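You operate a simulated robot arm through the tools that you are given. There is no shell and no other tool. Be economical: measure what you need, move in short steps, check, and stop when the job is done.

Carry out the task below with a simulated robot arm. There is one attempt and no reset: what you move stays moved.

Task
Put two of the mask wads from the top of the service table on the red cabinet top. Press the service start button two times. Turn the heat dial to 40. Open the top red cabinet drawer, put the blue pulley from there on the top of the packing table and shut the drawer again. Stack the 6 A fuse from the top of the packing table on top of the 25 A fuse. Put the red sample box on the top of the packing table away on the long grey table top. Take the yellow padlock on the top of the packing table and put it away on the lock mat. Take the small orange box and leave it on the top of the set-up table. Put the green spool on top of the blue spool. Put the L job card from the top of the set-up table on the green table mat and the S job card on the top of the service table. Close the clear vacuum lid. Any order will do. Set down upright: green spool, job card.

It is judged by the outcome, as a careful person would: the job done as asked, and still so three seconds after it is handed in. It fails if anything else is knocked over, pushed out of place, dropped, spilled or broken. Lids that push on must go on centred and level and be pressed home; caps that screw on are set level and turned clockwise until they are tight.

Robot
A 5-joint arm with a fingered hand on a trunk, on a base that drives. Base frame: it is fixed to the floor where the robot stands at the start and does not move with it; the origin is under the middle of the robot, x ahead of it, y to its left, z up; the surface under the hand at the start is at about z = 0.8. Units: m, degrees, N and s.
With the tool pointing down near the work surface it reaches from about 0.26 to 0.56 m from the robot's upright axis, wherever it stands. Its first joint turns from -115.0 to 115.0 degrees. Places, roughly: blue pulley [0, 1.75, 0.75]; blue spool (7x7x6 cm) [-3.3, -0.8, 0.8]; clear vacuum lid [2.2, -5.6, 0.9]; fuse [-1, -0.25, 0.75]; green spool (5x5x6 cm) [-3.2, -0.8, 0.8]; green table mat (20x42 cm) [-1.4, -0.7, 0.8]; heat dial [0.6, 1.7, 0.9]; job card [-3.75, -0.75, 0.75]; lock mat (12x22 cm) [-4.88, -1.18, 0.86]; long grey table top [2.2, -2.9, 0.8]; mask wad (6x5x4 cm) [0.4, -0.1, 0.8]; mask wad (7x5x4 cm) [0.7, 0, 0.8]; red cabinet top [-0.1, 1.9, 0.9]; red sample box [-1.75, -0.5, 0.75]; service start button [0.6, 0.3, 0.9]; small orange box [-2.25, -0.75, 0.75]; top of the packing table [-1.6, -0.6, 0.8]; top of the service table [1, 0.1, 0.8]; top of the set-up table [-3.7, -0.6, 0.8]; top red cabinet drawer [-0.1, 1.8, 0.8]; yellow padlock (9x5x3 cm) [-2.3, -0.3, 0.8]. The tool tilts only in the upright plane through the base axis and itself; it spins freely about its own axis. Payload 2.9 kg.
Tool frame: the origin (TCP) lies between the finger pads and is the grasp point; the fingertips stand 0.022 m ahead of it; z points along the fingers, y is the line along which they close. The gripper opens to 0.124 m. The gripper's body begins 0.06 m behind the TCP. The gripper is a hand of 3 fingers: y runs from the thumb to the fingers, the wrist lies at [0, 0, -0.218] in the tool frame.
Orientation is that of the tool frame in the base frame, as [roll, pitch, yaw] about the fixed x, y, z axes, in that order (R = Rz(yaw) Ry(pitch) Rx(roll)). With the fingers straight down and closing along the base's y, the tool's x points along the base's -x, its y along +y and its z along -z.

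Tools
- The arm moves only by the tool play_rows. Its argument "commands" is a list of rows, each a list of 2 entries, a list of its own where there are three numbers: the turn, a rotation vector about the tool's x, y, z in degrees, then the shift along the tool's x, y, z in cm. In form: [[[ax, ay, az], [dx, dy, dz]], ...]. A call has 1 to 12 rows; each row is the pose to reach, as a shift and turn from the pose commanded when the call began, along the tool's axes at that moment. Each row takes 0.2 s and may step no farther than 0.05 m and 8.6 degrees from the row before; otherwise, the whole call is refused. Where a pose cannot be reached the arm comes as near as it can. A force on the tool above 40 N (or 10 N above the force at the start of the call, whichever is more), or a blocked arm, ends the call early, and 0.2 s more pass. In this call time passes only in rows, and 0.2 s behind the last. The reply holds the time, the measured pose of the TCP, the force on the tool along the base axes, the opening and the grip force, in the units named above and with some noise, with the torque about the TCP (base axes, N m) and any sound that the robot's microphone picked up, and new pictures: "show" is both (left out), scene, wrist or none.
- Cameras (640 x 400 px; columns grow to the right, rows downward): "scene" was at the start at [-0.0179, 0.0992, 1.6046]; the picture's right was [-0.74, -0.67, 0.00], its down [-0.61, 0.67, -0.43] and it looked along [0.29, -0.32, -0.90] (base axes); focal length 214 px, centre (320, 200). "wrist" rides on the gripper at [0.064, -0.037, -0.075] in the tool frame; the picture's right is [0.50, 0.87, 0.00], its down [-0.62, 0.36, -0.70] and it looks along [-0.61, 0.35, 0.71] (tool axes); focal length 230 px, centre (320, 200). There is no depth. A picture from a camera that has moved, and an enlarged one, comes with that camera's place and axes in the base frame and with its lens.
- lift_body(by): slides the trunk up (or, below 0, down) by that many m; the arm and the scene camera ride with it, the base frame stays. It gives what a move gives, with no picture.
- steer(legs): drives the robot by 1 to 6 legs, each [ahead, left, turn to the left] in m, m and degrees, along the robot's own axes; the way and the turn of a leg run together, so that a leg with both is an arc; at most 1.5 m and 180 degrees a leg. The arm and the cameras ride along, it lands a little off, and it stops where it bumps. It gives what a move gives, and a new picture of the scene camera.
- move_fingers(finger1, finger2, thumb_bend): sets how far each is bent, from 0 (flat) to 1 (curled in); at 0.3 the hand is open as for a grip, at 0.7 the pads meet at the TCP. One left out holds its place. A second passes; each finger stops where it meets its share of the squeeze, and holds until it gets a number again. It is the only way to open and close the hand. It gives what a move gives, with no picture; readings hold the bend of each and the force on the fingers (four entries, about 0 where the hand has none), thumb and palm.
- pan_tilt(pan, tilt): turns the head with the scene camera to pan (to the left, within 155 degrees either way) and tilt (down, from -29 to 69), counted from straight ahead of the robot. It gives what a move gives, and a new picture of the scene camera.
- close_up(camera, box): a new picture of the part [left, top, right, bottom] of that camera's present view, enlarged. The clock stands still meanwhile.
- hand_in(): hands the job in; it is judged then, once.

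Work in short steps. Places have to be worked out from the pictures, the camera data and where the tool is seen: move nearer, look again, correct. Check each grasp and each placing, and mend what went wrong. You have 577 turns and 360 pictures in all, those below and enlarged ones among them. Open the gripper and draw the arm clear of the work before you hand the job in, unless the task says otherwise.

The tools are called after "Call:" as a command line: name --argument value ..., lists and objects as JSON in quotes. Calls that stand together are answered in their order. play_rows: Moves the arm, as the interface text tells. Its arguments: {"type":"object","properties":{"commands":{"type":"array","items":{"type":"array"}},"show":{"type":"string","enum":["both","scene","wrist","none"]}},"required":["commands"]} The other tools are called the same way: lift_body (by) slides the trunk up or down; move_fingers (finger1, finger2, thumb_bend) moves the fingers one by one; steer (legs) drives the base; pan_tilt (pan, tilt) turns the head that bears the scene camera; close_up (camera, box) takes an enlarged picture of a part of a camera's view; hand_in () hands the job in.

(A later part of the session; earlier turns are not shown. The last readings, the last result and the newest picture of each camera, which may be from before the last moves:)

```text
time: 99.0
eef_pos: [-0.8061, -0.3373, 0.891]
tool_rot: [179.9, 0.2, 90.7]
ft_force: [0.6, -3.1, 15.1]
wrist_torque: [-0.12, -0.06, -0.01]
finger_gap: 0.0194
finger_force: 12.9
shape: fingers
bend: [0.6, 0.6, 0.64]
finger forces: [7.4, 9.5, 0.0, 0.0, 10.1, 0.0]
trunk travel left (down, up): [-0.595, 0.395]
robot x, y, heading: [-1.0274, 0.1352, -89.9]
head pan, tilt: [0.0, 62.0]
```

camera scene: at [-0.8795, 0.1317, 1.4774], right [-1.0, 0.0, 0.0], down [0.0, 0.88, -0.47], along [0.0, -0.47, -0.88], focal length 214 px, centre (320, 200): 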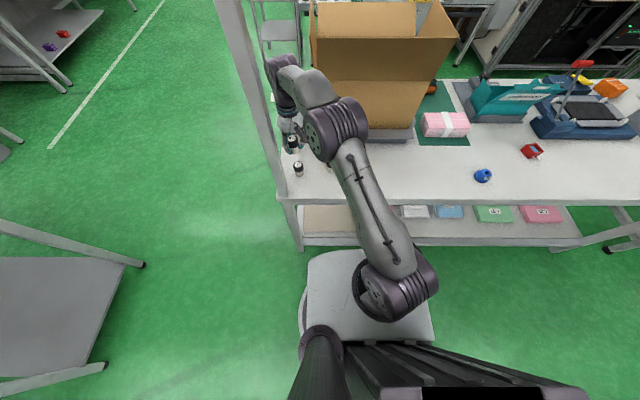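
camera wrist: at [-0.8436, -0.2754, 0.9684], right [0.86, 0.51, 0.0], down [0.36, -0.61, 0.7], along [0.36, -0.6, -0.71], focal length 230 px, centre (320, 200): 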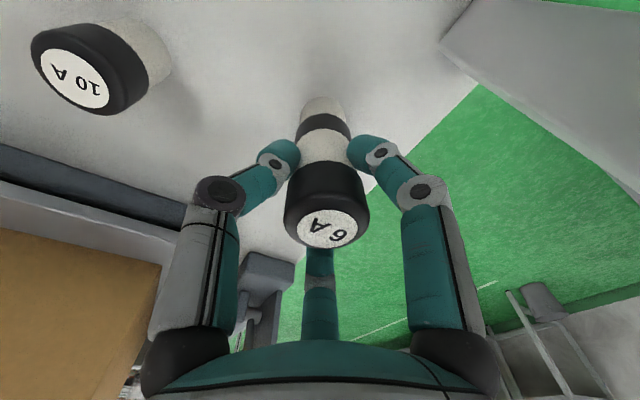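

Contact, 15 N. I ease off and open only a little at first.

Call:
play_rows --commands '[[[0, 0, 0], [0, 0, -0.3]]]' --show "none"

Call:
move_fingers --finger1 0.52 --finger2 0.52 --thumb_bend 0.54

Call:
close_up --camera "wrist" --box '[0, 0, 640, 400]'

```text
time: 99.5
eef_pos: [-0.8045, -0.3375, 0.8905]
tool_rot: [-180.0, 0.1, 90.7]
ft_force: [-0.2, -2.7, 7.3]
wrist_torque: [-0.05, 0.0, -0.02]
finger_gap: 0.0197
finger_force: 12.2
shape: fingers
bend: [0.6, 0.6, 0.64]
finger forces: [7.3, 8.7, 0.1, 0.2, 9.5, 0.0]
trunk travel left (down, up): [-0.595, 0.395]
robot x, y, heading: [-1.0256, 0.1375, -89.9]
head pan, tilt: [0.0, 62.0]
```

```text
time: 100.5
eef_pos: [-0.8055, -0.337, 0.891]
tool_rot: [180.0, 0.0, 90.6]
ft_force: [0.4, 0.3, 0.9]
wrist_torque: [0.02, 0.04, 0.01]
finger_gap: 0.041
finger_force: 0.0
shape: fingers
bend: [0.52, 0.52, 0.54]
finger forces: [0.0, 0.0, 0.0, 0.0, 0.1, 0.1]
trunk travel left (down, up): [-0.595, 0.395]
robot x, y, heading: [-1.0272, 0.14, -89.7]
head pan, tilt: [0.0, 62.0]
```

```text
1.00 times, centred on (320, 200) of wrist (not enlarged: the box is as wide or as high as the picture)
camera zoom: at [-0.8437, -0.2741, 0.9667], right [0.86, 0.51, 0.0], down [0.36, -0.61, 0.7], along [0.36, -0.6, -0.71], focal length 230 px, centre (320, 200)
```

zoom: 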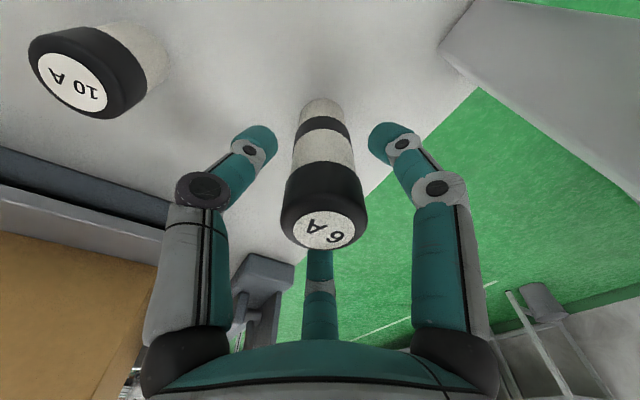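

The stack stands. I open a touch more and rise straight up.

Call:
move_fingers --finger1 0.44 --finger2 0.44 --thumb_bend 0.44

Call:
play_rows --commands '[[[0, 0, 0], [0, 0, -2.5]], [[0, 0, 0], [0, 0, -5.5]], [[0, 0, 0], [0, 0, -8.5]], [[0, 0, 0], [0, -4, -8.5]], [[0, 0, 0], [3, -8, -8.5]], [[0, 0, 0], [6, -11, -8.5]]]' --show "wrist"

```text
time: 101.5
eef_pos: [-0.8047, -0.3384, 0.8916]
tool_rot: [180.0, 0.0, 90.5]
ft_force: [0.3, 0.8, -0.5]
wrist_torque: [0.01, 0.01, 0.01]
finger_gap: 0.0657
finger_force: 0.1
shape: fingers
bend: [0.44, 0.44, 0.44]
finger forces: [0.0, 0.0, 0.1, 0.1, 0.0, 0.0]
trunk travel left (down, up): [-0.595, 0.395]
robot x, y, heading: [-1.0235, 0.1341, -89.9]
head pan, tilt: [0.0, 62.0]
```

```text
time: 102.8
eef_pos: [-0.9185, -0.2809, 0.975]
tool_rot: [179.8, 0.1, 90.6]
ft_force: [0.1, -0.2, -0.3]
wrist_torque: [-0.02, -0.02, -0.02]
finger_gap: 0.0657
finger_force: 0.1
shape: fingers
bend: [0.44, 0.44, 0.44]
finger forces: [0.1, 0.0, 0.0, 0.0, 0.0, 0.0]
trunk travel left (down, up): [-0.595, 0.395]
robot x, y, heading: [-1.0268, 0.1387, -89.9]
head pan, tilt: [0.0, 62.0]
camera wrist: at [-0.9566, -0.2165, 1.0512], right [0.86, 0.51, 0.0], down [0.36, -0.61, 0.7], along [0.36, -0.61, -0.71], focal length 230 px, centre (320, 200)
```

wrist: 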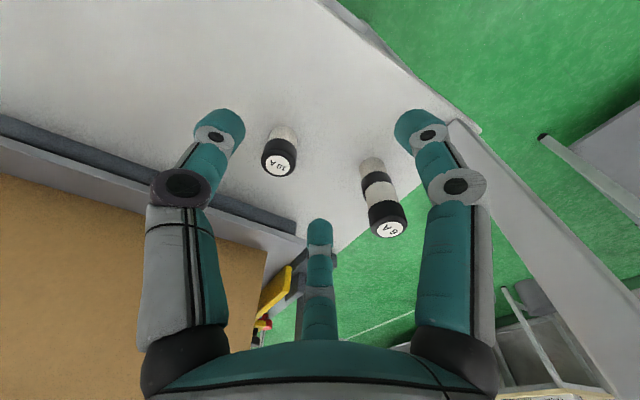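

The fuse stack is good. Next the right half of the packing table; I draw the hand in and shift the base along.

Call:
play_rows --commands '[[[0, 0, 0], [4, -3, -2]], [[0, 0, 0], [8, -7, -4]]]' --show "none"

Call:
steer --legs '[[-0.06, 0, 0], [0, -1.0, 0]]'

Call:
pan_tilt --pan 0 --tilt 50

```text
refused: row 1 steps farther than a row can; nothing moved
```

```text
time: 108.5
eef_pos: [-1.9034, -0.2204, 0.9761]
tool_rot: [180.0, 0.2, 90.2]
ft_force: [-0.8, -0.3, 0.1]
wrist_torque: [0.02, -0.01, -0.03]
finger_gap: 0.0657
finger_force: 0.0
shape: fingers
bend: [0.44, 0.44, 0.44]
finger forces: [0.1, 0.1, 0.0, 0.0, 0.0, 0.1]
trunk travel left (down, up): [-0.595, 0.395]
robot x, y, heading: [-2.0092, 0.1976, -90.1]
head pan, tilt: [0.0, 62.0]
camera scene: at [-1.8648, 0.1927, 1.4776], right [-1.0, 0.0, 0.0], down [0.0, 0.88, -0.47], along [0.0, -0.47, -0.88], focal length 214 px, centre (320, 200)
```

scene: 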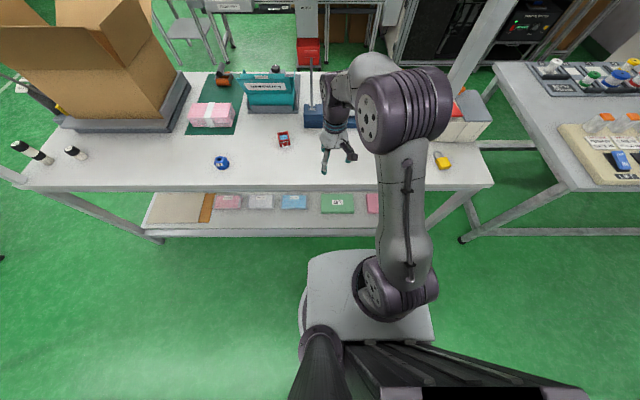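

```text
time: 109.3
eef_pos: [-1.9047, -0.2207, 0.9747]
tool_rot: [-179.9, 0.1, 90.2]
ft_force: [-0.3, -1.0, -1.2]
wrist_torque: [-0.02, 0.0, -0.02]
finger_gap: 0.0656
finger_force: 0.1
shape: fingers
bend: [0.44, 0.44, 0.44]
finger forces: [0.1, 0.0, 0.0, 0.1, 0.0, 0.0]
trunk travel left (down, up): [-0.595, 0.395]
robot x, y, heading: [-2.0036, 0.1978, -90.2]
head pan, tilt: [0.0, 50.0]
camera scene: at [-1.8645, 0.1801, 1.4923], right [-1.0, 0.0, 0.0], down [0.0, 0.77, -0.64], along [0.0, -0.64, -0.77], focal length 214 px, centre (320, 200)
```

scene: 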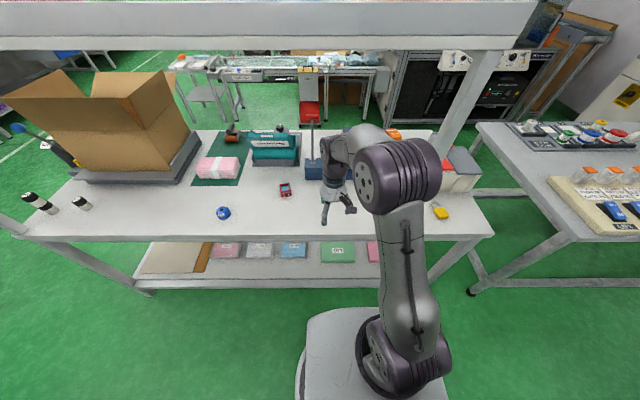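

The padlock is near (-2.34,-0.32), just past a shelf post at (-2.16,-0.26). I pull the hand in well before shifting past the post.

Call:
play_rows --commands '[[[0, 0, 0], [4, -1, 0]], [[0, 0, 0], [8, -3, -1]], [[0, 0, 0], [12, -6, -2]], [[0, 0, 0], [14, -10, -2]]]' --show "none"

Call:
steer --legs '[[0, -0.36, 0]]'

```text
refused: row 3 steps farther than a row can; nothing moved
```

```text
time: 111.0
eef_pos: [-2.1238, -0.2125, 0.9741]
tool_rot: [-179.5, 0.3, 91.9]
ft_force: [12.2, -1.9, -2.4]
wrist_torque: [0.32, 0.86, 0.37]
finger_gap: 0.0662
finger_force: 6.4
shape: fingers
bend: [0.44, 0.44, 0.44]
finger forces: [0.1, 0.0, 0.1, 0.0, 0.1, 12.4]
trunk travel left (down, up): [-0.595, 0.395]
robot x, y, heading: [-2.2523, 0.2006, -89.6]
head pan, tilt: [0.0, 50.0]
stopped in leg 1: the robot was blocked; the commanded pose is now the measured one
camera scene: at [-2.0899, 0.1885, 1.4913], right [-1.0, -0.01, 0.01], down [-0.01, 0.76, -0.65], along [0.0, -0.65, -0.76], focal length 214 px, centre (320, 200)
```

scene: 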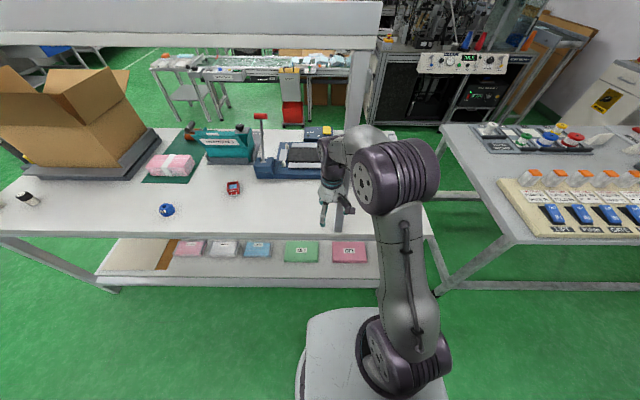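

My retract was refused and the hand touched the post. I back away to the left first.

Call:
steer --legs '[[0, 0.1, 0]]'

```text
time: 112.2
eef_pos: [-2.0346, -0.2165, 0.975]
tool_rot: [180.0, 0.1, 91.3]
ft_force: [0.3, -0.5, 0.2]
wrist_torque: [-0.02, 0.02, 0.06]
finger_gap: 0.066
finger_force: 0.1
shape: fingers
bend: [0.44, 0.44, 0.44]
finger forces: [0.0, 0.0, 0.1, 0.0, 0.0, 0.0]
trunk travel left (down, up): [-0.595, 0.395]
robot x, y, heading: [-2.1506, 0.2018, -90.2]
head pan, tilt: [0.0, 50.0]
camera scene: at [-2.0021, 0.1827, 1.4922], right [-1.0, 0.0, 0.0], down [0.0, 0.77, -0.64], along [0.0, -0.64, -0.77], focal length 214 px, centre (320, 200)
```

scene: 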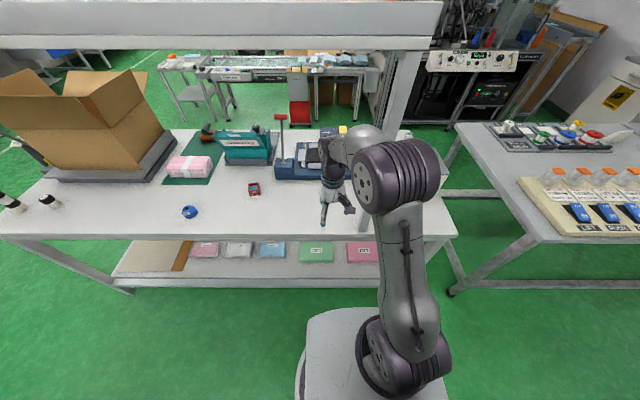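

Call:
play_rows --commands '[[[0, 0, 0], [4, 0, 0]], [[0, 0, 0], [7, -3, 0]], [[0, 0, 0], [10, -6, 0]], [[0, 0, 0], [12, -10, 0]]]' --show "none"

```text
time: 113.2
eef_pos: [-2.1423, -0.1031, 0.9746]
tool_rot: [-180.0, 0.2, 91.3]
ft_force: [0.6, 0.4, -0.4]
wrist_torque: [0.01, -0.02, 0.02]
finger_gap: 0.066
finger_force: 0.1
shape: fingers
bend: [0.44, 0.44, 0.44]
finger forces: [0.0, 0.0, 0.1, 0.0, 0.0, 0.0]
trunk travel left (down, up): [-0.595, 0.395]
robot x, y, heading: [-2.1488, 0.198, -89.9]
head pan, tilt: [0.0, 50.0]
```

Call:
steer --legs '[[0, -0.22, 0]]'

Call:
close_up --camera "scene" --box '[280, 170, 440, 270]'

```text
time: 114.9
eef_pos: [-2.3661, -0.1037, 0.9741]
tool_rot: [179.9, 0.1, 91.2]
ft_force: [0.2, -0.7, 0.3]
wrist_torque: [0.02, -0.04, -0.03]
finger_gap: 0.0658
finger_force: 0.0
shape: fingers
bend: [0.44, 0.44, 0.44]
finger forces: [0.0, 0.1, 0.0, 0.0, 0.1, 0.0]
trunk travel left (down, up): [-0.595, 0.395]
robot x, y, heading: [-2.3734, 0.1993, -89.9]
head pan, tilt: [0.0, 50.0]
camera scene: at [-2.2272, 0.182, 1.4925], right [-1.0, 0.0, 0.0], down [0.0, 0.77, -0.64], along [0.0, -0.64, -0.77], focal length 214 px, centre (320, 200)
```

scene: 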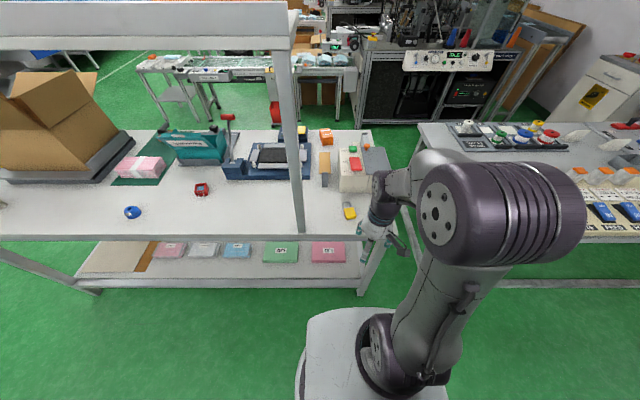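

```text
4.00 times, centred on (360, 220) of scene
camera zoom: at [-2.2272, 0.182, 1.4925], right [-1.0, 0.0, 0.0], down [0.0, 0.77, -0.64], along [0.0, -0.64, -0.77], focal length 858 px, centre (160, 120)
```

zoom: 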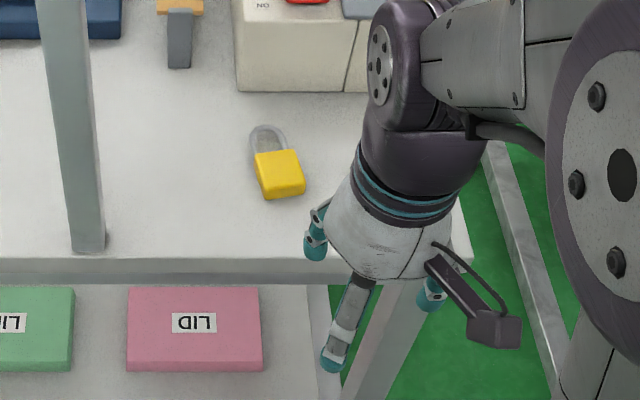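

The padlock lies along y with body at about (-2.344,-0.315). I open the hand, extend over it and look.

Call:
move_fingers --finger1 0.3 --finger2 0.3 --thumb_bend 0.3

Call:
play_rows --commands '[[[0, 0, 0], [-4.3, 0.5, 0]], [[0, 0, 0], [-8.6, 1, 0]], [[0, 0, 0], [-12.9, 1.5, 0]], [[0, 0, 0], [-17.2, 2, 1]], [[0, 0, 0], [-21.4, 2, 3]], [[0, 0, 0], [-21.4, 2, 7]]]' --show "wrist"

```text
time: 115.9
eef_pos: [-2.3651, -0.1033, 0.9754]
tool_rot: [180.0, 0.1, 91.2]
ft_force: [-0.9, 0.8, -0.9]
wrist_torque: [0.0, 0.01, 0.0]
finger_gap: 0.1034
finger_force: 0.0
shape: fingers
bend: [0.3, 0.3, 0.3]
finger forces: [0.1, 0.1, 0.0, 0.1, 0.0, 0.0]
trunk travel left (down, up): [-0.595, 0.395]
robot x, y, heading: [-2.3726, 0.1952, -90.1]
head pan, tilt: [0.0, 50.0]
```

```text
time: 117.3
eef_pos: [-2.3403, -0.3148, 0.9028]
tool_rot: [179.9, 0.2, 91.3]
ft_force: [0.1, 0.5, 0.1]
wrist_torque: [0.04, -0.03, -0.04]
finger_gap: 0.1036
finger_force: 0.1
shape: fingers
bend: [0.3, 0.3, 0.3]
finger forces: [0.1, 0.0, 0.1, 0.0, 0.0, 0.0]
trunk travel left (down, up): [-0.595, 0.395]
robot x, y, heading: [-2.3696, 0.2008, -89.9]
head pan, tilt: [0.0, 50.0]
camera wrist: at [-2.3789, -0.2503, 0.9788], right [0.86, 0.52, 0.0], down [0.37, -0.61, 0.7], along [0.36, -0.6, -0.71], focal length 230 px, centre (320, 200)
```

wrist: 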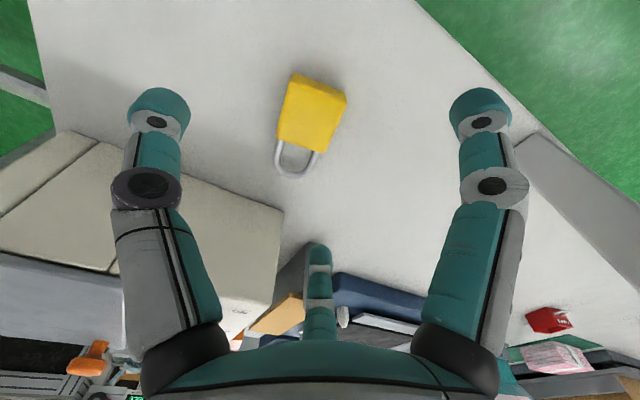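

I align the hand with the padlock's long axis (about 15° spin) and descend.

Call:
play_rows --commands '[[[0, 0, -7.5], [-0.3, -0.3, 2]], [[0, 0, -15], [-0.5, -0.5, 4]], [[0, 0, -15], [-0.5, -0.5, 6]], [[0, 0, -15], [-0.5, -0.5, 7.6]]]' --show "wrist"

```text
time: 118.3
eef_pos: [-2.3464, -0.3218, 0.8274]
tool_rot: [180.0, 0.1, 106.2]
ft_force: [-0.2, 0.5, -0.8]
wrist_torque: [0.03, 0.0, -0.01]
finger_gap: 0.1035
finger_force: 0.1
shape: fingers
bend: [0.3, 0.3, 0.3]
finger forces: [0.1, 0.0, 0.0, 0.0, 0.0, 0.0]
trunk travel left (down, up): [-0.595, 0.395]
robot x, y, heading: [-2.3775, 0.2008, -89.8]
head pan, tilt: [0.0, 50.0]
camera wrist: at [-2.4011, -0.2703, 0.9031], right [0.69, 0.72, 0.0], down [0.51, -0.49, 0.7], along [0.51, -0.49, -0.71], focal length 230 px, centre (320, 200)
```

wrist: 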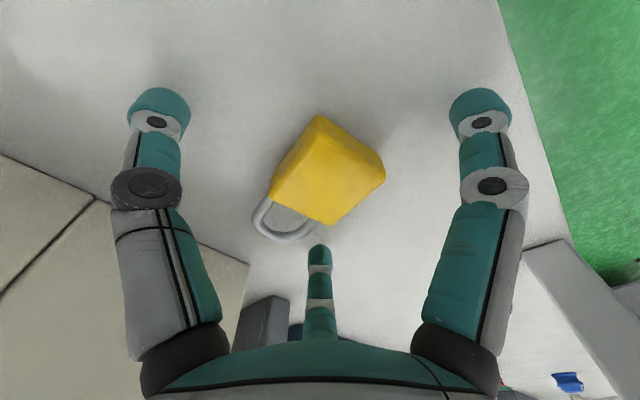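

Call:
play_rows --commands '[[[0, 0, 0], [0.3, -0.5, 0.1]]]' --show "none"

Call:
move_fingers --finger1 0.55 --finger2 0.55 --thumb_bend 0.55

Call:
close_up --camera "wrist" --box '[0, 0, 640, 400]'

```text
time: 118.7
eef_pos: [-2.3526, -0.3181, 0.8264]
tool_rot: [179.9, 0.1, 106.2]
ft_force: [-0.3, 0.5, 0.1]
wrist_torque: [0.02, -0.01, -0.02]
finger_gap: 0.1035
finger_force: 0.0
shape: fingers
bend: [0.3, 0.3, 0.3]
finger forces: [0.1, 0.0, 0.0, 0.0, 0.1, 0.1]
trunk travel left (down, up): [-0.595, 0.395]
robot x, y, heading: [-2.3715, 0.2007, -90.1]
head pan, tilt: [0.0, 50.0]
```

```text
time: 119.7
eef_pos: [-2.3522, -0.3187, 0.8291]
tool_rot: [-180.0, 0.2, 106.3]
ft_force: [2.7, 1.9, 15.4]
wrist_torque: [0.58, -0.22, -0.06]
finger_gap: 0.0442
finger_force: 9.0
shape: fingers
bend: [0.5, 0.53, 0.55]
finger forces: [14.2, 3.2, 0.1, 0.0, 0.5, 0.0]
trunk travel left (down, up): [-0.595, 0.395]
robot x, y, heading: [-2.3725, 0.2017, -90.0]
head pan, tilt: [0.0, 50.0]
```

```text
1.00 times, centred on (320, 200) of wrist (not enlarged: the box is as wide or as high as the picture)
camera zoom: at [-2.4061, -0.2669, 0.9041], right [0.69, 0.72, 0.0], down [0.51, -0.49, 0.7], along [0.51, -0.49, -0.71], focal length 230 px, centre (320, 200)
```

zoom: 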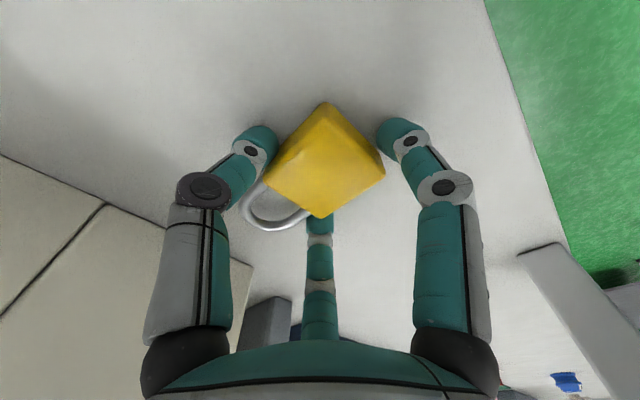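

The tips press on the table; I raise 6 mm and close further.

Call:
play_rows --commands '[[[0, 0, 0], [0, 0, -0.7]]]' --show "none"

Call:
move_fingers --finger1 0.68 --finger2 0.68 --thumb_bend 0.68

Call:
close_up --camera "wrist" --box '[0, 0, 640, 400]'

```text
time: 120.1
eef_pos: [-2.3521, -0.3208, 0.8339]
tool_rot: [179.9, 0.2, 106.1]
ft_force: [-0.1, -0.2, -0.1]
wrist_torque: [-0.01, 0.01, -0.01]
finger_gap: 0.0398
finger_force: 1.5
shape: fingers
bend: [0.52, 0.53, 0.55]
finger forces: [1.5, 1.4, 0.1, 0.0, 0.7, 0.0]
trunk travel left (down, up): [-0.595, 0.395]
robot x, y, heading: [-2.3756, 0.2013, -90.1]
head pan, tilt: [0.0, 50.0]
```

```text
time: 121.1
eef_pos: [-2.3515, -0.3207, 0.8341]
tool_rot: [-180.0, 0.1, 106.2]
ft_force: [-0.1, 0.2, -1.1]
wrist_torque: [0.0, 0.01, 0.0]
finger_gap: 0.0354
finger_force: 14.3
shape: fingers
bend: [0.54, 0.54, 0.59]
finger forces: [8.8, 10.0, 0.0, 0.1, 11.1, 0.1]
trunk travel left (down, up): [-0.595, 0.395]
robot x, y, heading: [-2.3662, 0.1973, -90.0]
head pan, tilt: [0.0, 50.0]
```

```text
1.00 times, centred on (320, 200) of wrist (not enlarged: the box is as wide or as high as the picture)
camera zoom: at [-2.4056, -0.2691, 0.9101], right [0.69, 0.72, 0.0], down [0.51, -0.49, 0.7], along [0.51, -0.49, -0.71], focal length 230 px, centre (320, 200)
```

zoom: 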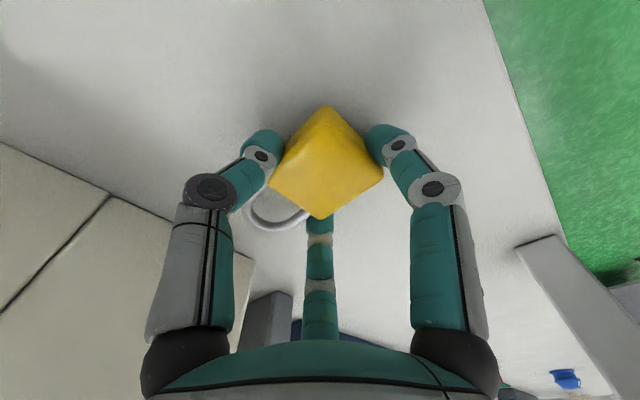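

A firm three-point grip. I lift and draw back over the table edge.

Call:
play_rows --commands '[[[0, 0, 0], [0, 0, -4]], [[0, 0, 0], [0, 0, -8]], [[0, 0, 0], [3, -1, -11]], [[0, 0, 0], [7, -2, -13]], [[0, 0, 0], [11, -3, -14]], [[0, 0, 0], [15, -4, -14]], [[0, 0, 0], [18, -5, -14]]]' --show "wrist"

Call:
pan_tilt --pan -60 --tilt 25

```text
time: 122.7
eef_pos: [-2.4496, -0.1601, 0.9728]
tool_rot: [-179.9, 0.1, 106.2]
ft_force: [-0.9, -0.7, -0.9]
wrist_torque: [-0.01, 0.0, 0.01]
finger_gap: 0.0353
finger_force: 15.1
shape: fingers
bend: [0.54, 0.54, 0.59]
finger forces: [8.8, 10.4, 0.0, 0.1, 10.8, 0.1]
trunk travel left (down, up): [-0.595, 0.395]
robot x, y, heading: [-2.3707, 0.202, -89.8]
head pan, tilt: [0.0, 50.0]
camera wrist: at [-2.5047, -0.1098, 1.0497], right [0.69, 0.72, 0.0], down [0.51, -0.49, 0.7], along [0.51, -0.49, -0.71], focal length 230 px, centre (320, 200)
```

wrist: 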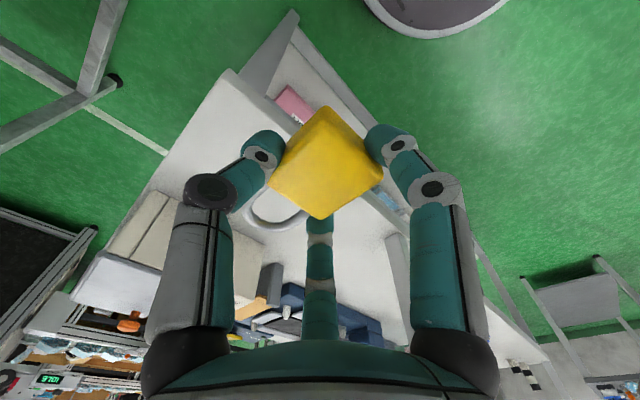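

```text
time: 124.0
eef_pos: [-2.4504, -0.1631, 0.9736]
tool_rot: [-179.9, 0.1, 106.2]
ft_force: [-0.6, 0.0, -2.1]
wrist_torque: [0.03, 0.04, -0.02]
finger_gap: 0.0354
finger_force: 14.8
shape: fingers
bend: [0.54, 0.54, 0.59]
finger forces: [8.8, 10.3, 0.0, 0.1, 10.7, 0.1]
trunk travel left (down, up): [-0.595, 0.395]
robot x, y, heading: [-2.3723, 0.1977, -89.7]
head pan, tilt: [-60.0, 25.0]
camera scene: at [-2.3059, 0.2127, 1.5298], right [-0.5, 0.87, 0.0], down [0.37, 0.21, -0.91], along [-0.78, -0.45, -0.42], focal length 214 px, centre (320, 200)
```

scene: 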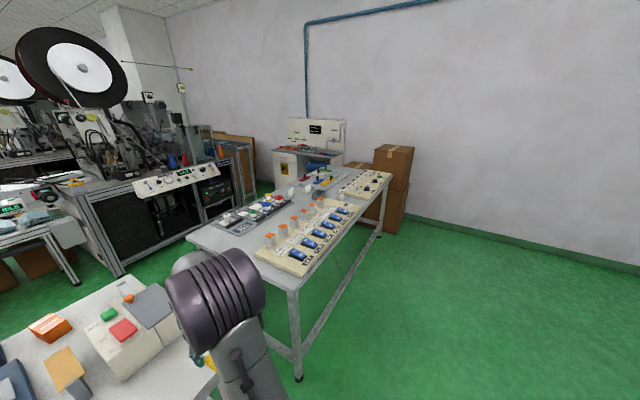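

The machine with the lock mat stands beyond the set-up table. I drive along the aisle to see that area better.

Call:
steer --legs '[[-0.35, 0, 0], [0, 0, -90], [1.2, 0, 0]]'

Call:
pan_tilt --pan 25 --tilt 30

```text
time: 135.7
eef_pos: [-3.9062, 0.6563, 0.9739]
tool_rot: [-179.9, 0.1, 15.3]
ft_force: [1.0, 0.0, -0.6]
wrist_torque: [0.01, -0.01, -0.01]
finger_gap: 0.0352
finger_force: 14.4
shape: fingers
bend: [0.54, 0.54, 0.59]
finger forces: [8.6, 10.2, 0.1, 0.1, 10.5, 0.0]
trunk travel left (down, up): [-0.595, 0.395]
robot x, y, heading: [-3.5469, 0.5715, 179.1]
head pan, tilt: [-60.0, 25.0]
camera scene: at [-3.5324, 0.5065, 1.5299], right [0.87, 0.49, 0.0], down [0.21, -0.37, -0.91], along [-0.44, 0.79, -0.42], focal length 214 px, centre (320, 200)
```

scene: 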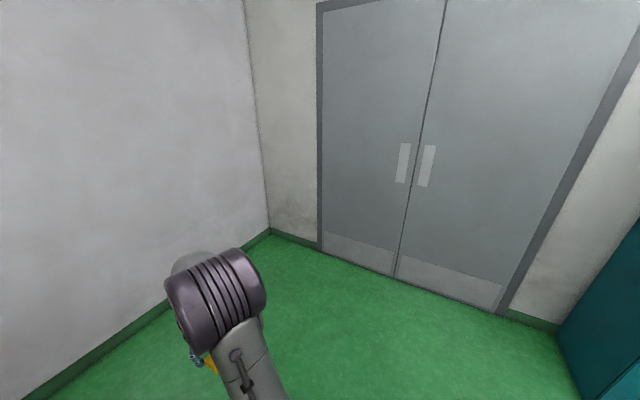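

```text
time: 137.3
eef_pos: [-3.9063, 0.6567, 0.9737]
tool_rot: [-179.9, 0.1, 15.3]
ft_force: [-0.4, 0.1, -1.5]
wrist_torque: [0.01, 0.0, -0.03]
finger_gap: 0.0354
finger_force: 15.1
shape: fingers
bend: [0.54, 0.54, 0.59]
finger forces: [8.6, 10.2, 0.0, 0.0, 10.5, 0.1]
trunk travel left (down, up): [-0.595, 0.395]
robot x, y, heading: [-3.5484, 0.5741, 179.0]
head pan, tilt: [25.0, 30.0]
camera scene: at [-3.5698, 0.3892, 1.5219], right [-0.41, 0.91, 0.0], down [0.46, 0.2, -0.87], along [-0.79, -0.35, -0.5], focal length 214 px, centre (320, 200)
```

scene: 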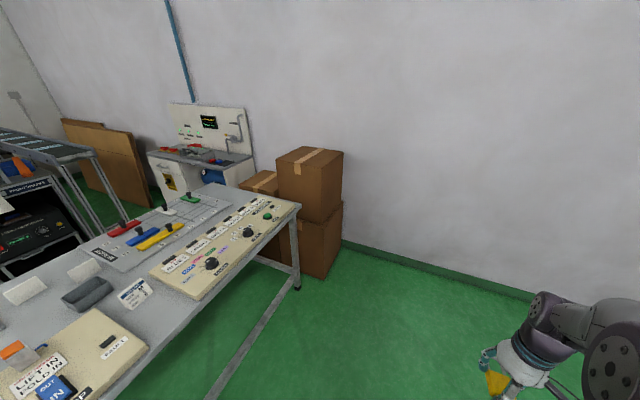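

The mat is only reachable from the aisle behind the tables. I drive back east, turn to face −y between the two tables and look down that way.

Call:
steer --legs '[[-1.5, 0, 0], [-1.5, 0, 0], [-0.35, 0, 0], [0, 0, 91]]'

Call:
pan_tilt --pan -20 --tilt 25

```text
time: 157.3
eef_pos: [-0.3253, 0.0128, 0.9735]
tool_rot: [-179.9, 0.0, 98.4]
ft_force: [0.2, -0.1, -1.2]
wrist_torque: [0.03, -0.02, -0.01]
finger_gap: 0.0347
finger_force: 15.2
shape: fingers
bend: [0.54, 0.54, 0.59]
finger forces: [8.5, 10.1, 0.0, 0.0, 10.5, 0.0]
trunk travel left (down, up): [-0.595, 0.395]
robot x, y, heading: [-0.1957, 0.3596, -98.1]
head pan, tilt: [25.0, 30.0]
camera scene: at [-0.02, 0.3135, 1.5219], right [-0.96, -0.3, 0.0], down [-0.15, 0.48, -0.87], along [0.26, -0.83, -0.5], focal length 214 px, centre (320, 200)
```

scene: 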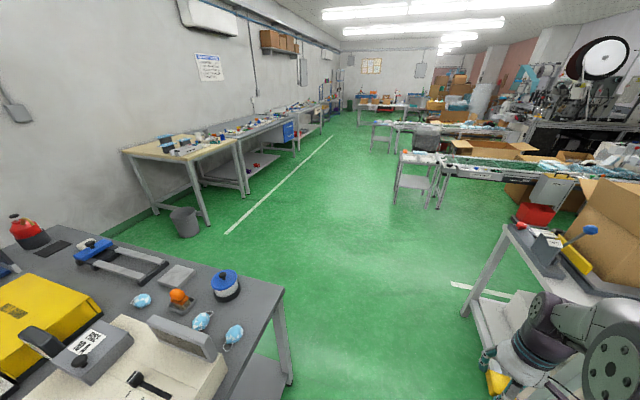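

```text
time: 158.4
eef_pos: [-0.3258, 0.0125, 0.9728]
tool_rot: [-179.8, 0.1, 98.4]
ft_force: [-0.6, 0.3, -0.6]
wrist_torque: [0.02, 0.02, -0.01]
finger_gap: 0.0346
finger_force: 15.0
shape: fingers
bend: [0.54, 0.54, 0.59]
finger forces: [8.4, 10.2, 0.0, 0.1, 10.7, 0.0]
trunk travel left (down, up): [-0.595, 0.395]
robot x, y, heading: [-0.2003, 0.3598, -97.8]
head pan, tilt: [-20.0, 25.0]
camera scene: at [-0.0897, 0.3183, 1.5299], right [-0.89, 0.47, 0.0], down [0.2, 0.37, -0.91], along [-0.42, -0.8, -0.42], focal length 214 px, centre (320, 200)
```

scene: 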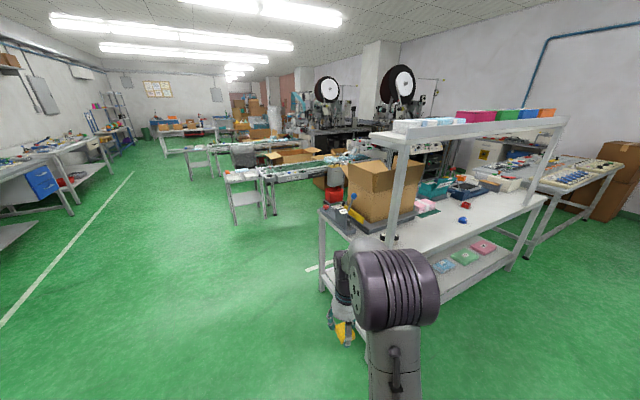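

I drive through the gap to the aisle behind, turn to face −x and look along it.

Call:
steer --legs '[[0, 0, 8], [1.45, 0, 0], [0.4, 0, 0], [0, 0, -90]]'

Call:
pan_tilt --pan 0 --tilt 25

```text
time: 172.1
eef_pos: [-0.5496, -1.4188, 0.9737]
tool_rot: [-179.9, 0.1, 18.1]
ft_force: [0.0, -0.8, -1.1]
wrist_torque: [0.04, 0.02, 0.01]
finger_gap: 0.0343
finger_force: 14.4
shape: fingers
bend: [0.55, 0.54, 0.59]
finger forces: [8.1, 10.2, 0.0, 0.0, 10.5, 0.1]
trunk travel left (down, up): [-0.595, 0.395]
robot x, y, heading: [-0.1886, -1.4816, -177.9]
head pan, tilt: [-20.0, 25.0]
camera scene: at [-0.2072, -1.598, 1.5299], right [0.31, 0.95, 0.0], down [0.4, -0.13, -0.91], along [-0.86, 0.28, -0.42], focal length 214 px, centre (320, 200)
```

scene: 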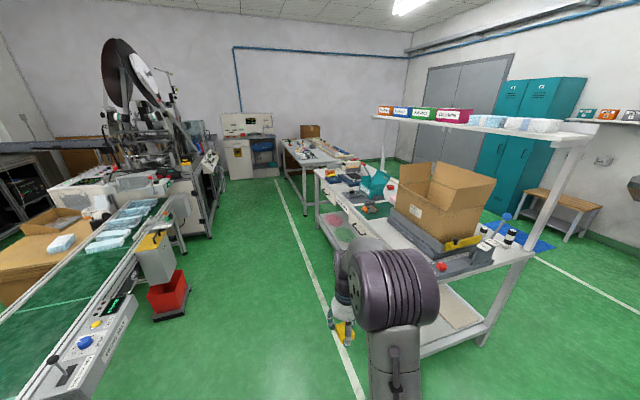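

```text
time: 172.9
eef_pos: [-0.5508, -1.4191, 0.9742]
tool_rot: [-179.9, 0.1, 18.2]
ft_force: [0.4, 0.4, -1.4]
wrist_torque: [0.01, -0.02, -0.04]
finger_gap: 0.0344
finger_force: 13.7
shape: fingers
bend: [0.55, 0.54, 0.59]
finger forces: [8.2, 10.2, 0.0, 0.1, 10.5, 0.1]
trunk travel left (down, up): [-0.595, 0.395]
robot x, y, heading: [-0.183, -1.4827, -178.1]
head pan, tilt: [0.0, 25.0]
camera scene: at [-0.2116, -1.6297, 1.5299], right [-0.04, 1.0, 0.0], down [0.42, 0.01, -0.91], along [-0.91, -0.03, -0.42], focal length 214 px, centre (320, 200)
```

scene: 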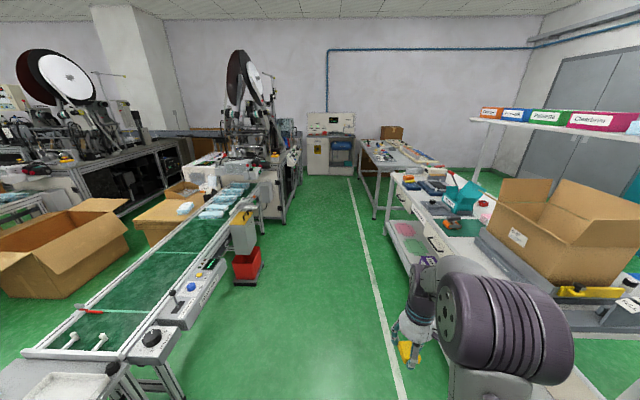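

The aisle is clear and the machine with the lock mat is straight ahead. I drive along it and stop short.

Call:
steer --legs '[[0, 0, -2], [1.5, 0, 0], [1.5, 0, 0], [0.75, 0, 0]]'

Call:
pan_tilt --pan 0 --tilt 45

```text
time: 191.4
eef_pos: [-4.2941, -1.3298, 0.9743]
tool_rot: [-180.0, 0.2, 14.7]
ft_force: [-0.8, 0.0, -1.1]
wrist_torque: [0.0, -0.02, 0.01]
finger_gap: 0.0343
finger_force: 14.2
shape: fingers
bend: [0.55, 0.54, 0.59]
finger forces: [8.4, 10.0, 0.1, 0.0, 10.4, 0.1]
trunk travel left (down, up): [-0.595, 0.395]
robot x, y, heading: [-3.9339, -1.4178, 178.2]
head pan, tilt: [0.0, 25.0]
camera scene: at [-3.9697, -1.5626, 1.5299], right [0.03, 1.0, 0.0], down [0.42, -0.01, -0.91], along [-0.91, 0.02, -0.42], focal length 214 px, centre (320, 200)
```

scene: 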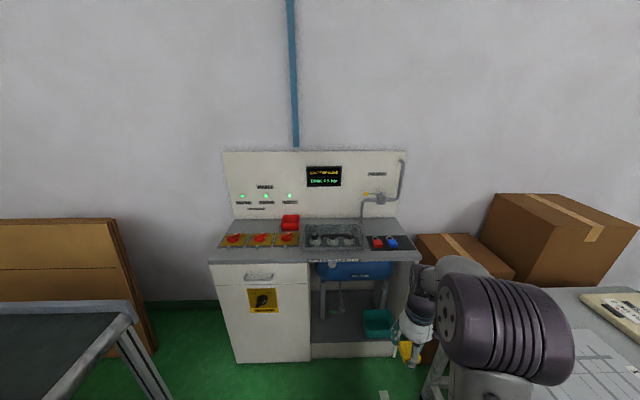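

```text
time: 192.3
eef_pos: [-4.2943, -1.3294, 0.9727]
tool_rot: [-179.9, 0.1, 14.7]
ft_force: [-0.7, 0.0, -0.2]
wrist_torque: [0.01, 0.0, -0.04]
finger_gap: 0.0344
finger_force: 14.7
shape: fingers
bend: [0.55, 0.54, 0.59]
finger forces: [8.2, 10.1, 0.0, 0.0, 10.5, 0.0]
trunk travel left (down, up): [-0.595, 0.395]
robot x, y, heading: [-3.9361, -1.4146, 178.4]
head pan, tilt: [0.0, 45.0]
camera scene: at [-3.9585, -1.5629, 1.4993], right [0.03, 1.0, 0.0], down [0.71, -0.02, -0.71], along [-0.71, 0.02, -0.71], focal length 214 px, centre (320, 200)
```

scene: 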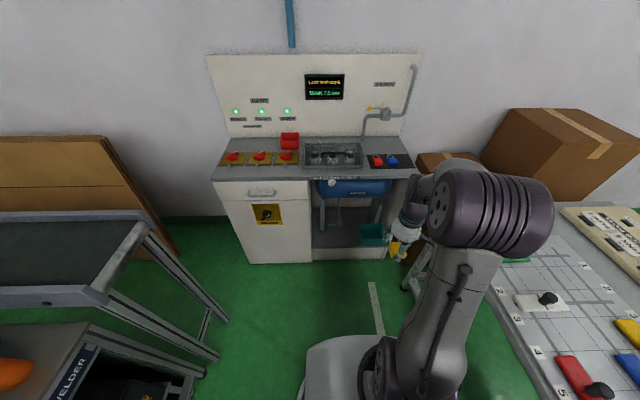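

Call:
close_up --camera "scene" --box '[200, 120, 440, 270]'

```text
2.67 times, centred on (320, 195) of scene
camera zoom: at [-3.9585, -1.5629, 1.4993], right [0.03, 1.0, 0.0], down [0.71, -0.02, -0.71], along [-0.71, 0.02, -0.71], focal length 572 px, centre (320, 213)
```

zoom: 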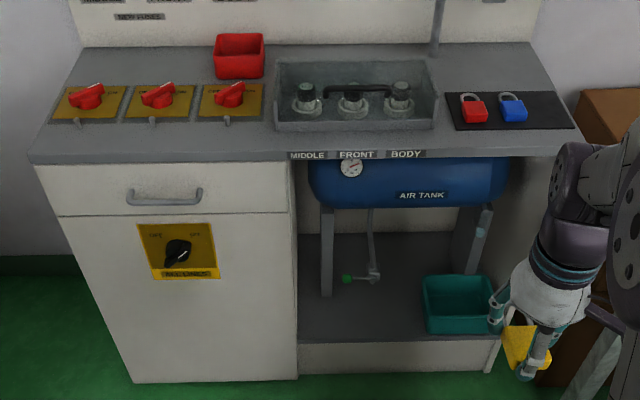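

The mat has red and blue locks and a free right end around (-4.87,-1.105). I raise a bit, turn the lock so its shackle points to the back, then move the base in.

Call:
play_rows --commands '[[[0, 0, 7.5], [0, 0, -3]], [[0, 0, 15], [0, 0, -5]]]' --show "none"

Call:
steer --legs '[[0.44, -0.08, 1.6]]'

```text
time: 192.9
eef_pos: [-4.2918, -1.3301, 1.0219]
tool_rot: [-180.0, 0.1, -0.4]
ft_force: [0.6, -0.2, -0.7]
wrist_torque: [0.0, 0.02, -0.04]
finger_gap: 0.0342
finger_force: 14.7
shape: fingers
bend: [0.55, 0.54, 0.59]
finger forces: [8.3, 10.3, 0.1, 0.1, 10.5, 0.1]
trunk travel left (down, up): [-0.595, 0.395]
robot x, y, heading: [-3.9356, -1.4183, 178.5]
head pan, tilt: [0.0, 45.0]
```

```text
time: 195.6
eef_pos: [-4.7459, -1.2492, 1.0226]
tool_rot: [-180.0, 0.0, 0.9]
ft_force: [-0.2, 0.0, -1.4]
wrist_torque: [0.01, 0.02, -0.02]
finger_gap: 0.0342
finger_force: 14.5
shape: fingers
bend: [0.55, 0.54, 0.59]
finger forces: [8.2, 10.2, 0.0, 0.0, 10.4, 0.0]
trunk travel left (down, up): [-0.595, 0.395]
robot x, y, heading: [-4.3853, -1.3271, 179.8]
head pan, tilt: [0.0, 45.0]
camera scene: at [-4.4071, -1.4735, 1.4993], right [0.01, 1.0, 0.0], down [0.71, 0.0, -0.71], along [-0.71, 0.0, -0.71], focal length 214 px, centre (320, 200)
```

scene: 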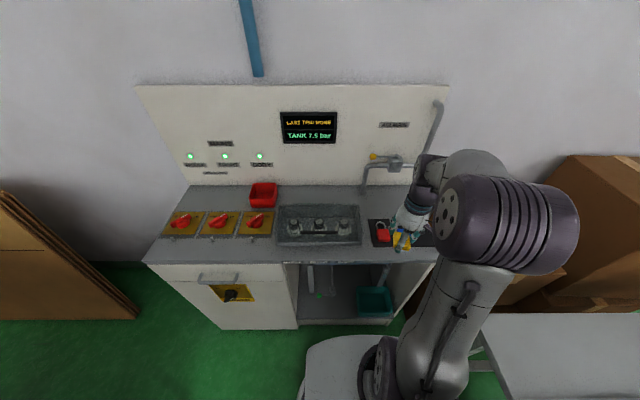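

I bring the lock over the free end of the mat.

Call:
play_rows --commands '[[[0, 0, 0], [-2.7, -3.7, 0]], [[0, 0, 0], [-5.4, -7.4, 0]], [[0, 0, 0], [-8.1, -11.1, 0]], [[0, 0, 0], [-10.9, -14.9, 0]], [[0, 0, 0], [-10.9, -14.9, 4]]]'

```text
time: 196.8
eef_pos: [-4.8558, -1.1001, 0.9799]
tool_rot: [180.0, 0.0, 1.0]
ft_force: [0.2, -0.3, -0.9]
wrist_torque: [-0.01, 0.03, -0.01]
finger_gap: 0.0337
finger_force: 13.7
shape: fingers
bend: [0.55, 0.54, 0.59]
finger forces: [8.3, 10.5, 0.0, 0.0, 10.4, 0.0]
trunk travel left (down, up): [-0.595, 0.395]
robot x, y, heading: [-4.3853, -1.3273, 179.8]
head pan, tilt: [0.0, 45.0]
camera scene: at [-4.4062, -1.474, 1.4993], right [0.01, 1.0, 0.0], down [0.71, 0.0, -0.71], along [-0.71, 0.0, -0.71], focal length 214 px, centre (320, 200)
camera wrist: at [-4.7934, -1.0618, 1.0556], right [0.51, -0.86, 0.0], down [-0.61, -0.37, 0.7], along [-0.6, -0.36, -0.71], focal length 230 px, centre (320, 200)
```

scene: 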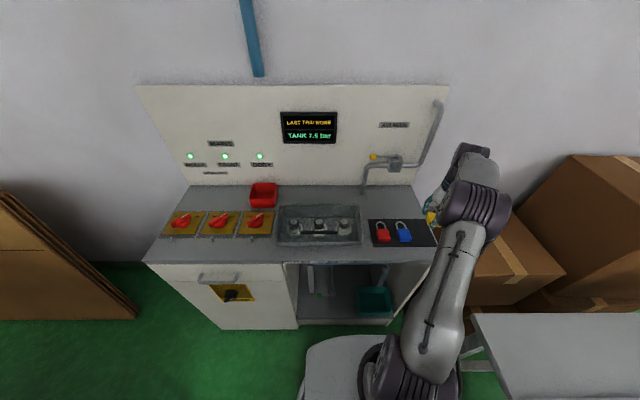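
wrist: 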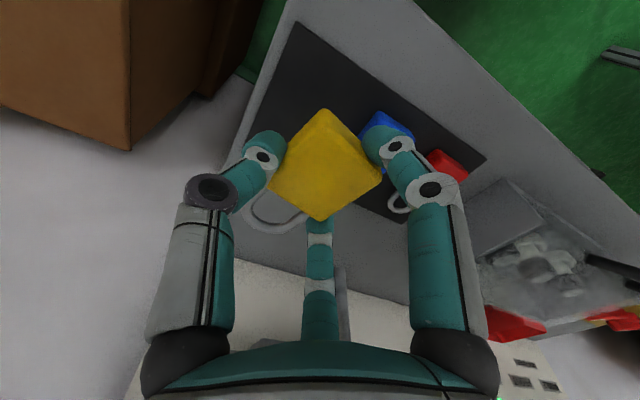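

The lock sits between the blue lock and the mat's right edge. I lower it, slowly near contact.

Call:
play_rows --commands '[[[0, 0, 0], [0, 0, 3]], [[0, 0, 0], [0, 0, 6]], [[0, 0, 0], [0, 0, 7.5]]]' --show "wrist"

Call:
close_up --camera "scene" --box '[350, 180, 480, 270]'

```text
time: 197.6
eef_pos: [-4.8558, -1.1009, 0.9043]
tool_rot: [180.0, 0.0, 0.8]
ft_force: [0.0, 0.1, -1.1]
wrist_torque: [0.01, -0.02, -0.04]
finger_gap: 0.0336
finger_force: 14.2
shape: fingers
bend: [0.55, 0.54, 0.59]
finger forces: [8.2, 10.7, 0.0, 0.1, 10.4, 0.1]
trunk travel left (down, up): [-0.595, 0.395]
robot x, y, heading: [-4.3901, -1.3316, 180.1]
head pan, tilt: [0.0, 45.0]
camera wrist: at [-4.7933, -1.0632, 0.9823], right [0.51, -0.86, 0.0], down [-0.61, -0.37, 0.7], along [-0.6, -0.36, -0.71], focal length 230 px, centre (320, 200)
```

wrist: 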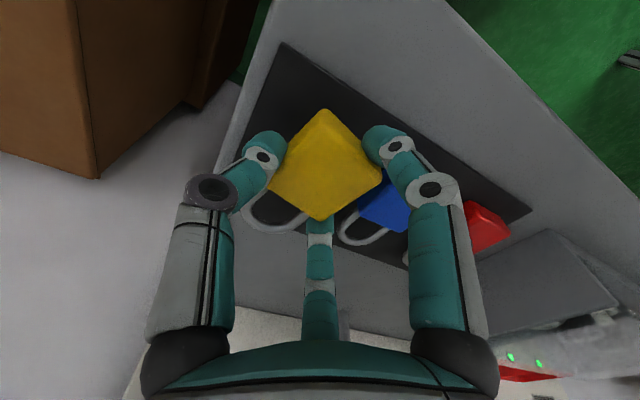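

```text
4.44 times, centred on (415, 225) of scene
camera zoom: at [-4.4067, -1.4734, 1.4993], right [0.01, 1.0, 0.0], down [0.71, 0.0, -0.71], along [-0.71, 0.0, -0.71], focal length 953 px, centre (-102, 89)
```

zoom: 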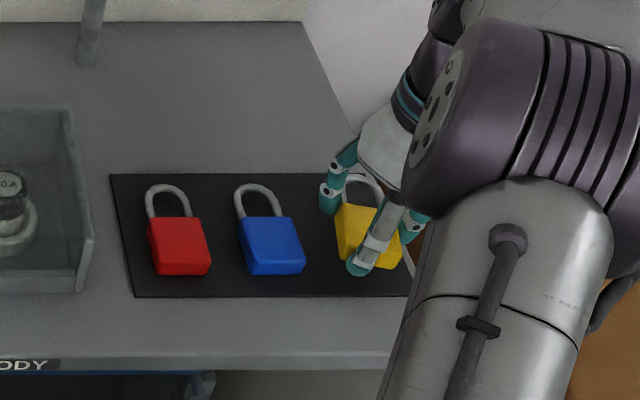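

Call:
play_rows --commands '[[[0, 0, 0], [0, 0.7, 0]], [[0, 0, 0], [0, 0.7, 0.6]]]' --show "none"

Call:
play_rows --commands '[[[0, 0, 0], [0, 0, 0.4]]]' --show "none"

```text
time: 198.2
eef_pos: [-4.8569, -1.108, 0.8995]
tool_rot: [-180.0, 0.0, 0.9]
ft_force: [0.6, -0.2, -1.3]
wrist_torque: [0.0, 0.0, -0.03]
finger_gap: 0.0339
finger_force: 15.0
shape: fingers
bend: [0.55, 0.54, 0.59]
finger forces: [8.4, 10.7, 0.0, 0.1, 10.1, 0.1]
trunk travel left (down, up): [-0.595, 0.395]
robot x, y, heading: [-4.3899, -1.3304, 179.7]
head pan, tilt: [0.0, 45.0]
```

```text
time: 198.6
eef_pos: [-4.8569, -1.1081, 0.8965]
tool_rot: [-180.0, 0.1, 0.9]
ft_force: [-0.5, 0.1, -1.5]
wrist_torque: [-0.01, 0.01, -0.02]
finger_gap: 0.0336
finger_force: 14.9
shape: fingers
bend: [0.55, 0.54, 0.59]
finger forces: [8.3, 10.7, 0.0, 0.1, 10.2, 0.0]
trunk travel left (down, up): [-0.595, 0.395]
robot x, y, heading: [-4.3831, -1.3252, 179.7]
head pan, tilt: [0.0, 45.0]
```

Call:
play_rows --commands '[[[0, 0, 0], [0, 0, 0.4]]]' --show "none"

Call:
play_rows --commands '[[[0, 0, 0], [0, 0, 0.3]]]' --show "none"

```text
time: 199.0
eef_pos: [-4.8571, -1.1076, 0.8928]
tool_rot: [-179.9, -0.1, 0.9]
ft_force: [0.5, 0.0, -1.7]
wrist_torque: [0.02, -0.01, -0.02]
finger_gap: 0.0337
finger_force: 14.7
shape: fingers
bend: [0.55, 0.54, 0.59]
finger forces: [8.3, 10.6, 0.1, 0.0, 10.2, 0.0]
trunk travel left (down, up): [-0.595, 0.395]
robot x, y, heading: [-4.3834, -1.3294, 179.8]
head pan, tilt: [0.0, 45.0]
```

```text
time: 199.4
eef_pos: [-4.8563, -1.1052, 0.889]
tool_rot: [-180.0, 0.1, 0.9]
ft_force: [-0.5, -0.1, -1.2]
wrist_torque: [0.01, -0.04, 0.0]
finger_gap: 0.0336
finger_force: 14.5
shape: fingers
bend: [0.55, 0.54, 0.59]
finger forces: [8.2, 10.7, 0.1, 0.0, 10.2, 0.0]
trunk travel left (down, up): [-0.595, 0.395]
robot x, y, heading: [-4.3841, -1.3288, 179.6]
head pan, tilt: [0.0, 45.0]
```

Call:
play_rows --commands '[[[0, 0, 0], [0, 0, 0.3]]]' --show "none"

Call:
play_rows --commands '[[[0, 0, 0], [0, 0, 0.3]]]' --show "wrist"

```text
time: 199.8
eef_pos: [-4.8563, -1.1074, 0.888]
tool_rot: [-179.9, 0.1, 0.9]
ft_force: [0.2, -0.1, -0.8]
wrist_torque: [0.01, 0.0, -0.02]
finger_gap: 0.0338
finger_force: 14.3
shape: fingers
bend: [0.55, 0.54, 0.59]
finger forces: [8.3, 10.7, 0.0, 0.0, 10.2, 0.0]
trunk travel left (down, up): [-0.595, 0.395]
robot x, y, heading: [-4.3844, -1.3282, 179.7]
head pan, tilt: [0.0, 45.0]
```

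```text
time: 200.2
eef_pos: [-4.8567, -1.107, 0.8847]
tool_rot: [-179.9, 0.1, 0.8]
ft_force: [-0.7, 0.1, -0.6]
wrist_torque: [-0.01, 0.0, 0.04]
finger_gap: 0.0336
finger_force: 15.2
shape: fingers
bend: [0.55, 0.54, 0.59]
finger forces: [8.3, 10.7, 0.0, 0.0, 10.2, 0.0]
trunk travel left (down, up): [-0.595, 0.395]
robot x, y, heading: [-4.384, -1.3276, 179.6]
head pan, tilt: [0.0, 45.0]
camera wrist: at [-4.7941, -1.0698, 0.9608], right [0.51, -0.86, 0.0], down [-0.61, -0.37, 0.7], along [-0.6, -0.36, -0.71], focal length 230 px, centre (320, 200)
```

wrist: 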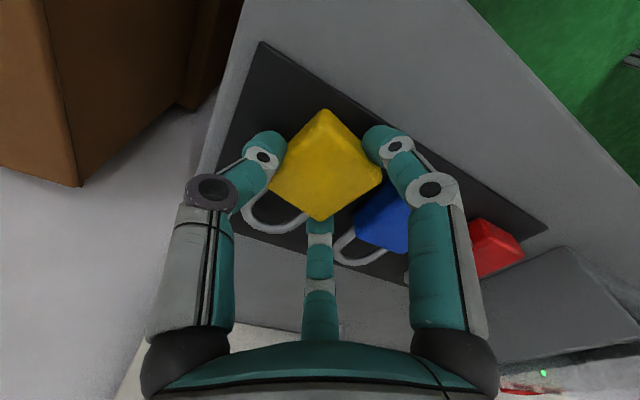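

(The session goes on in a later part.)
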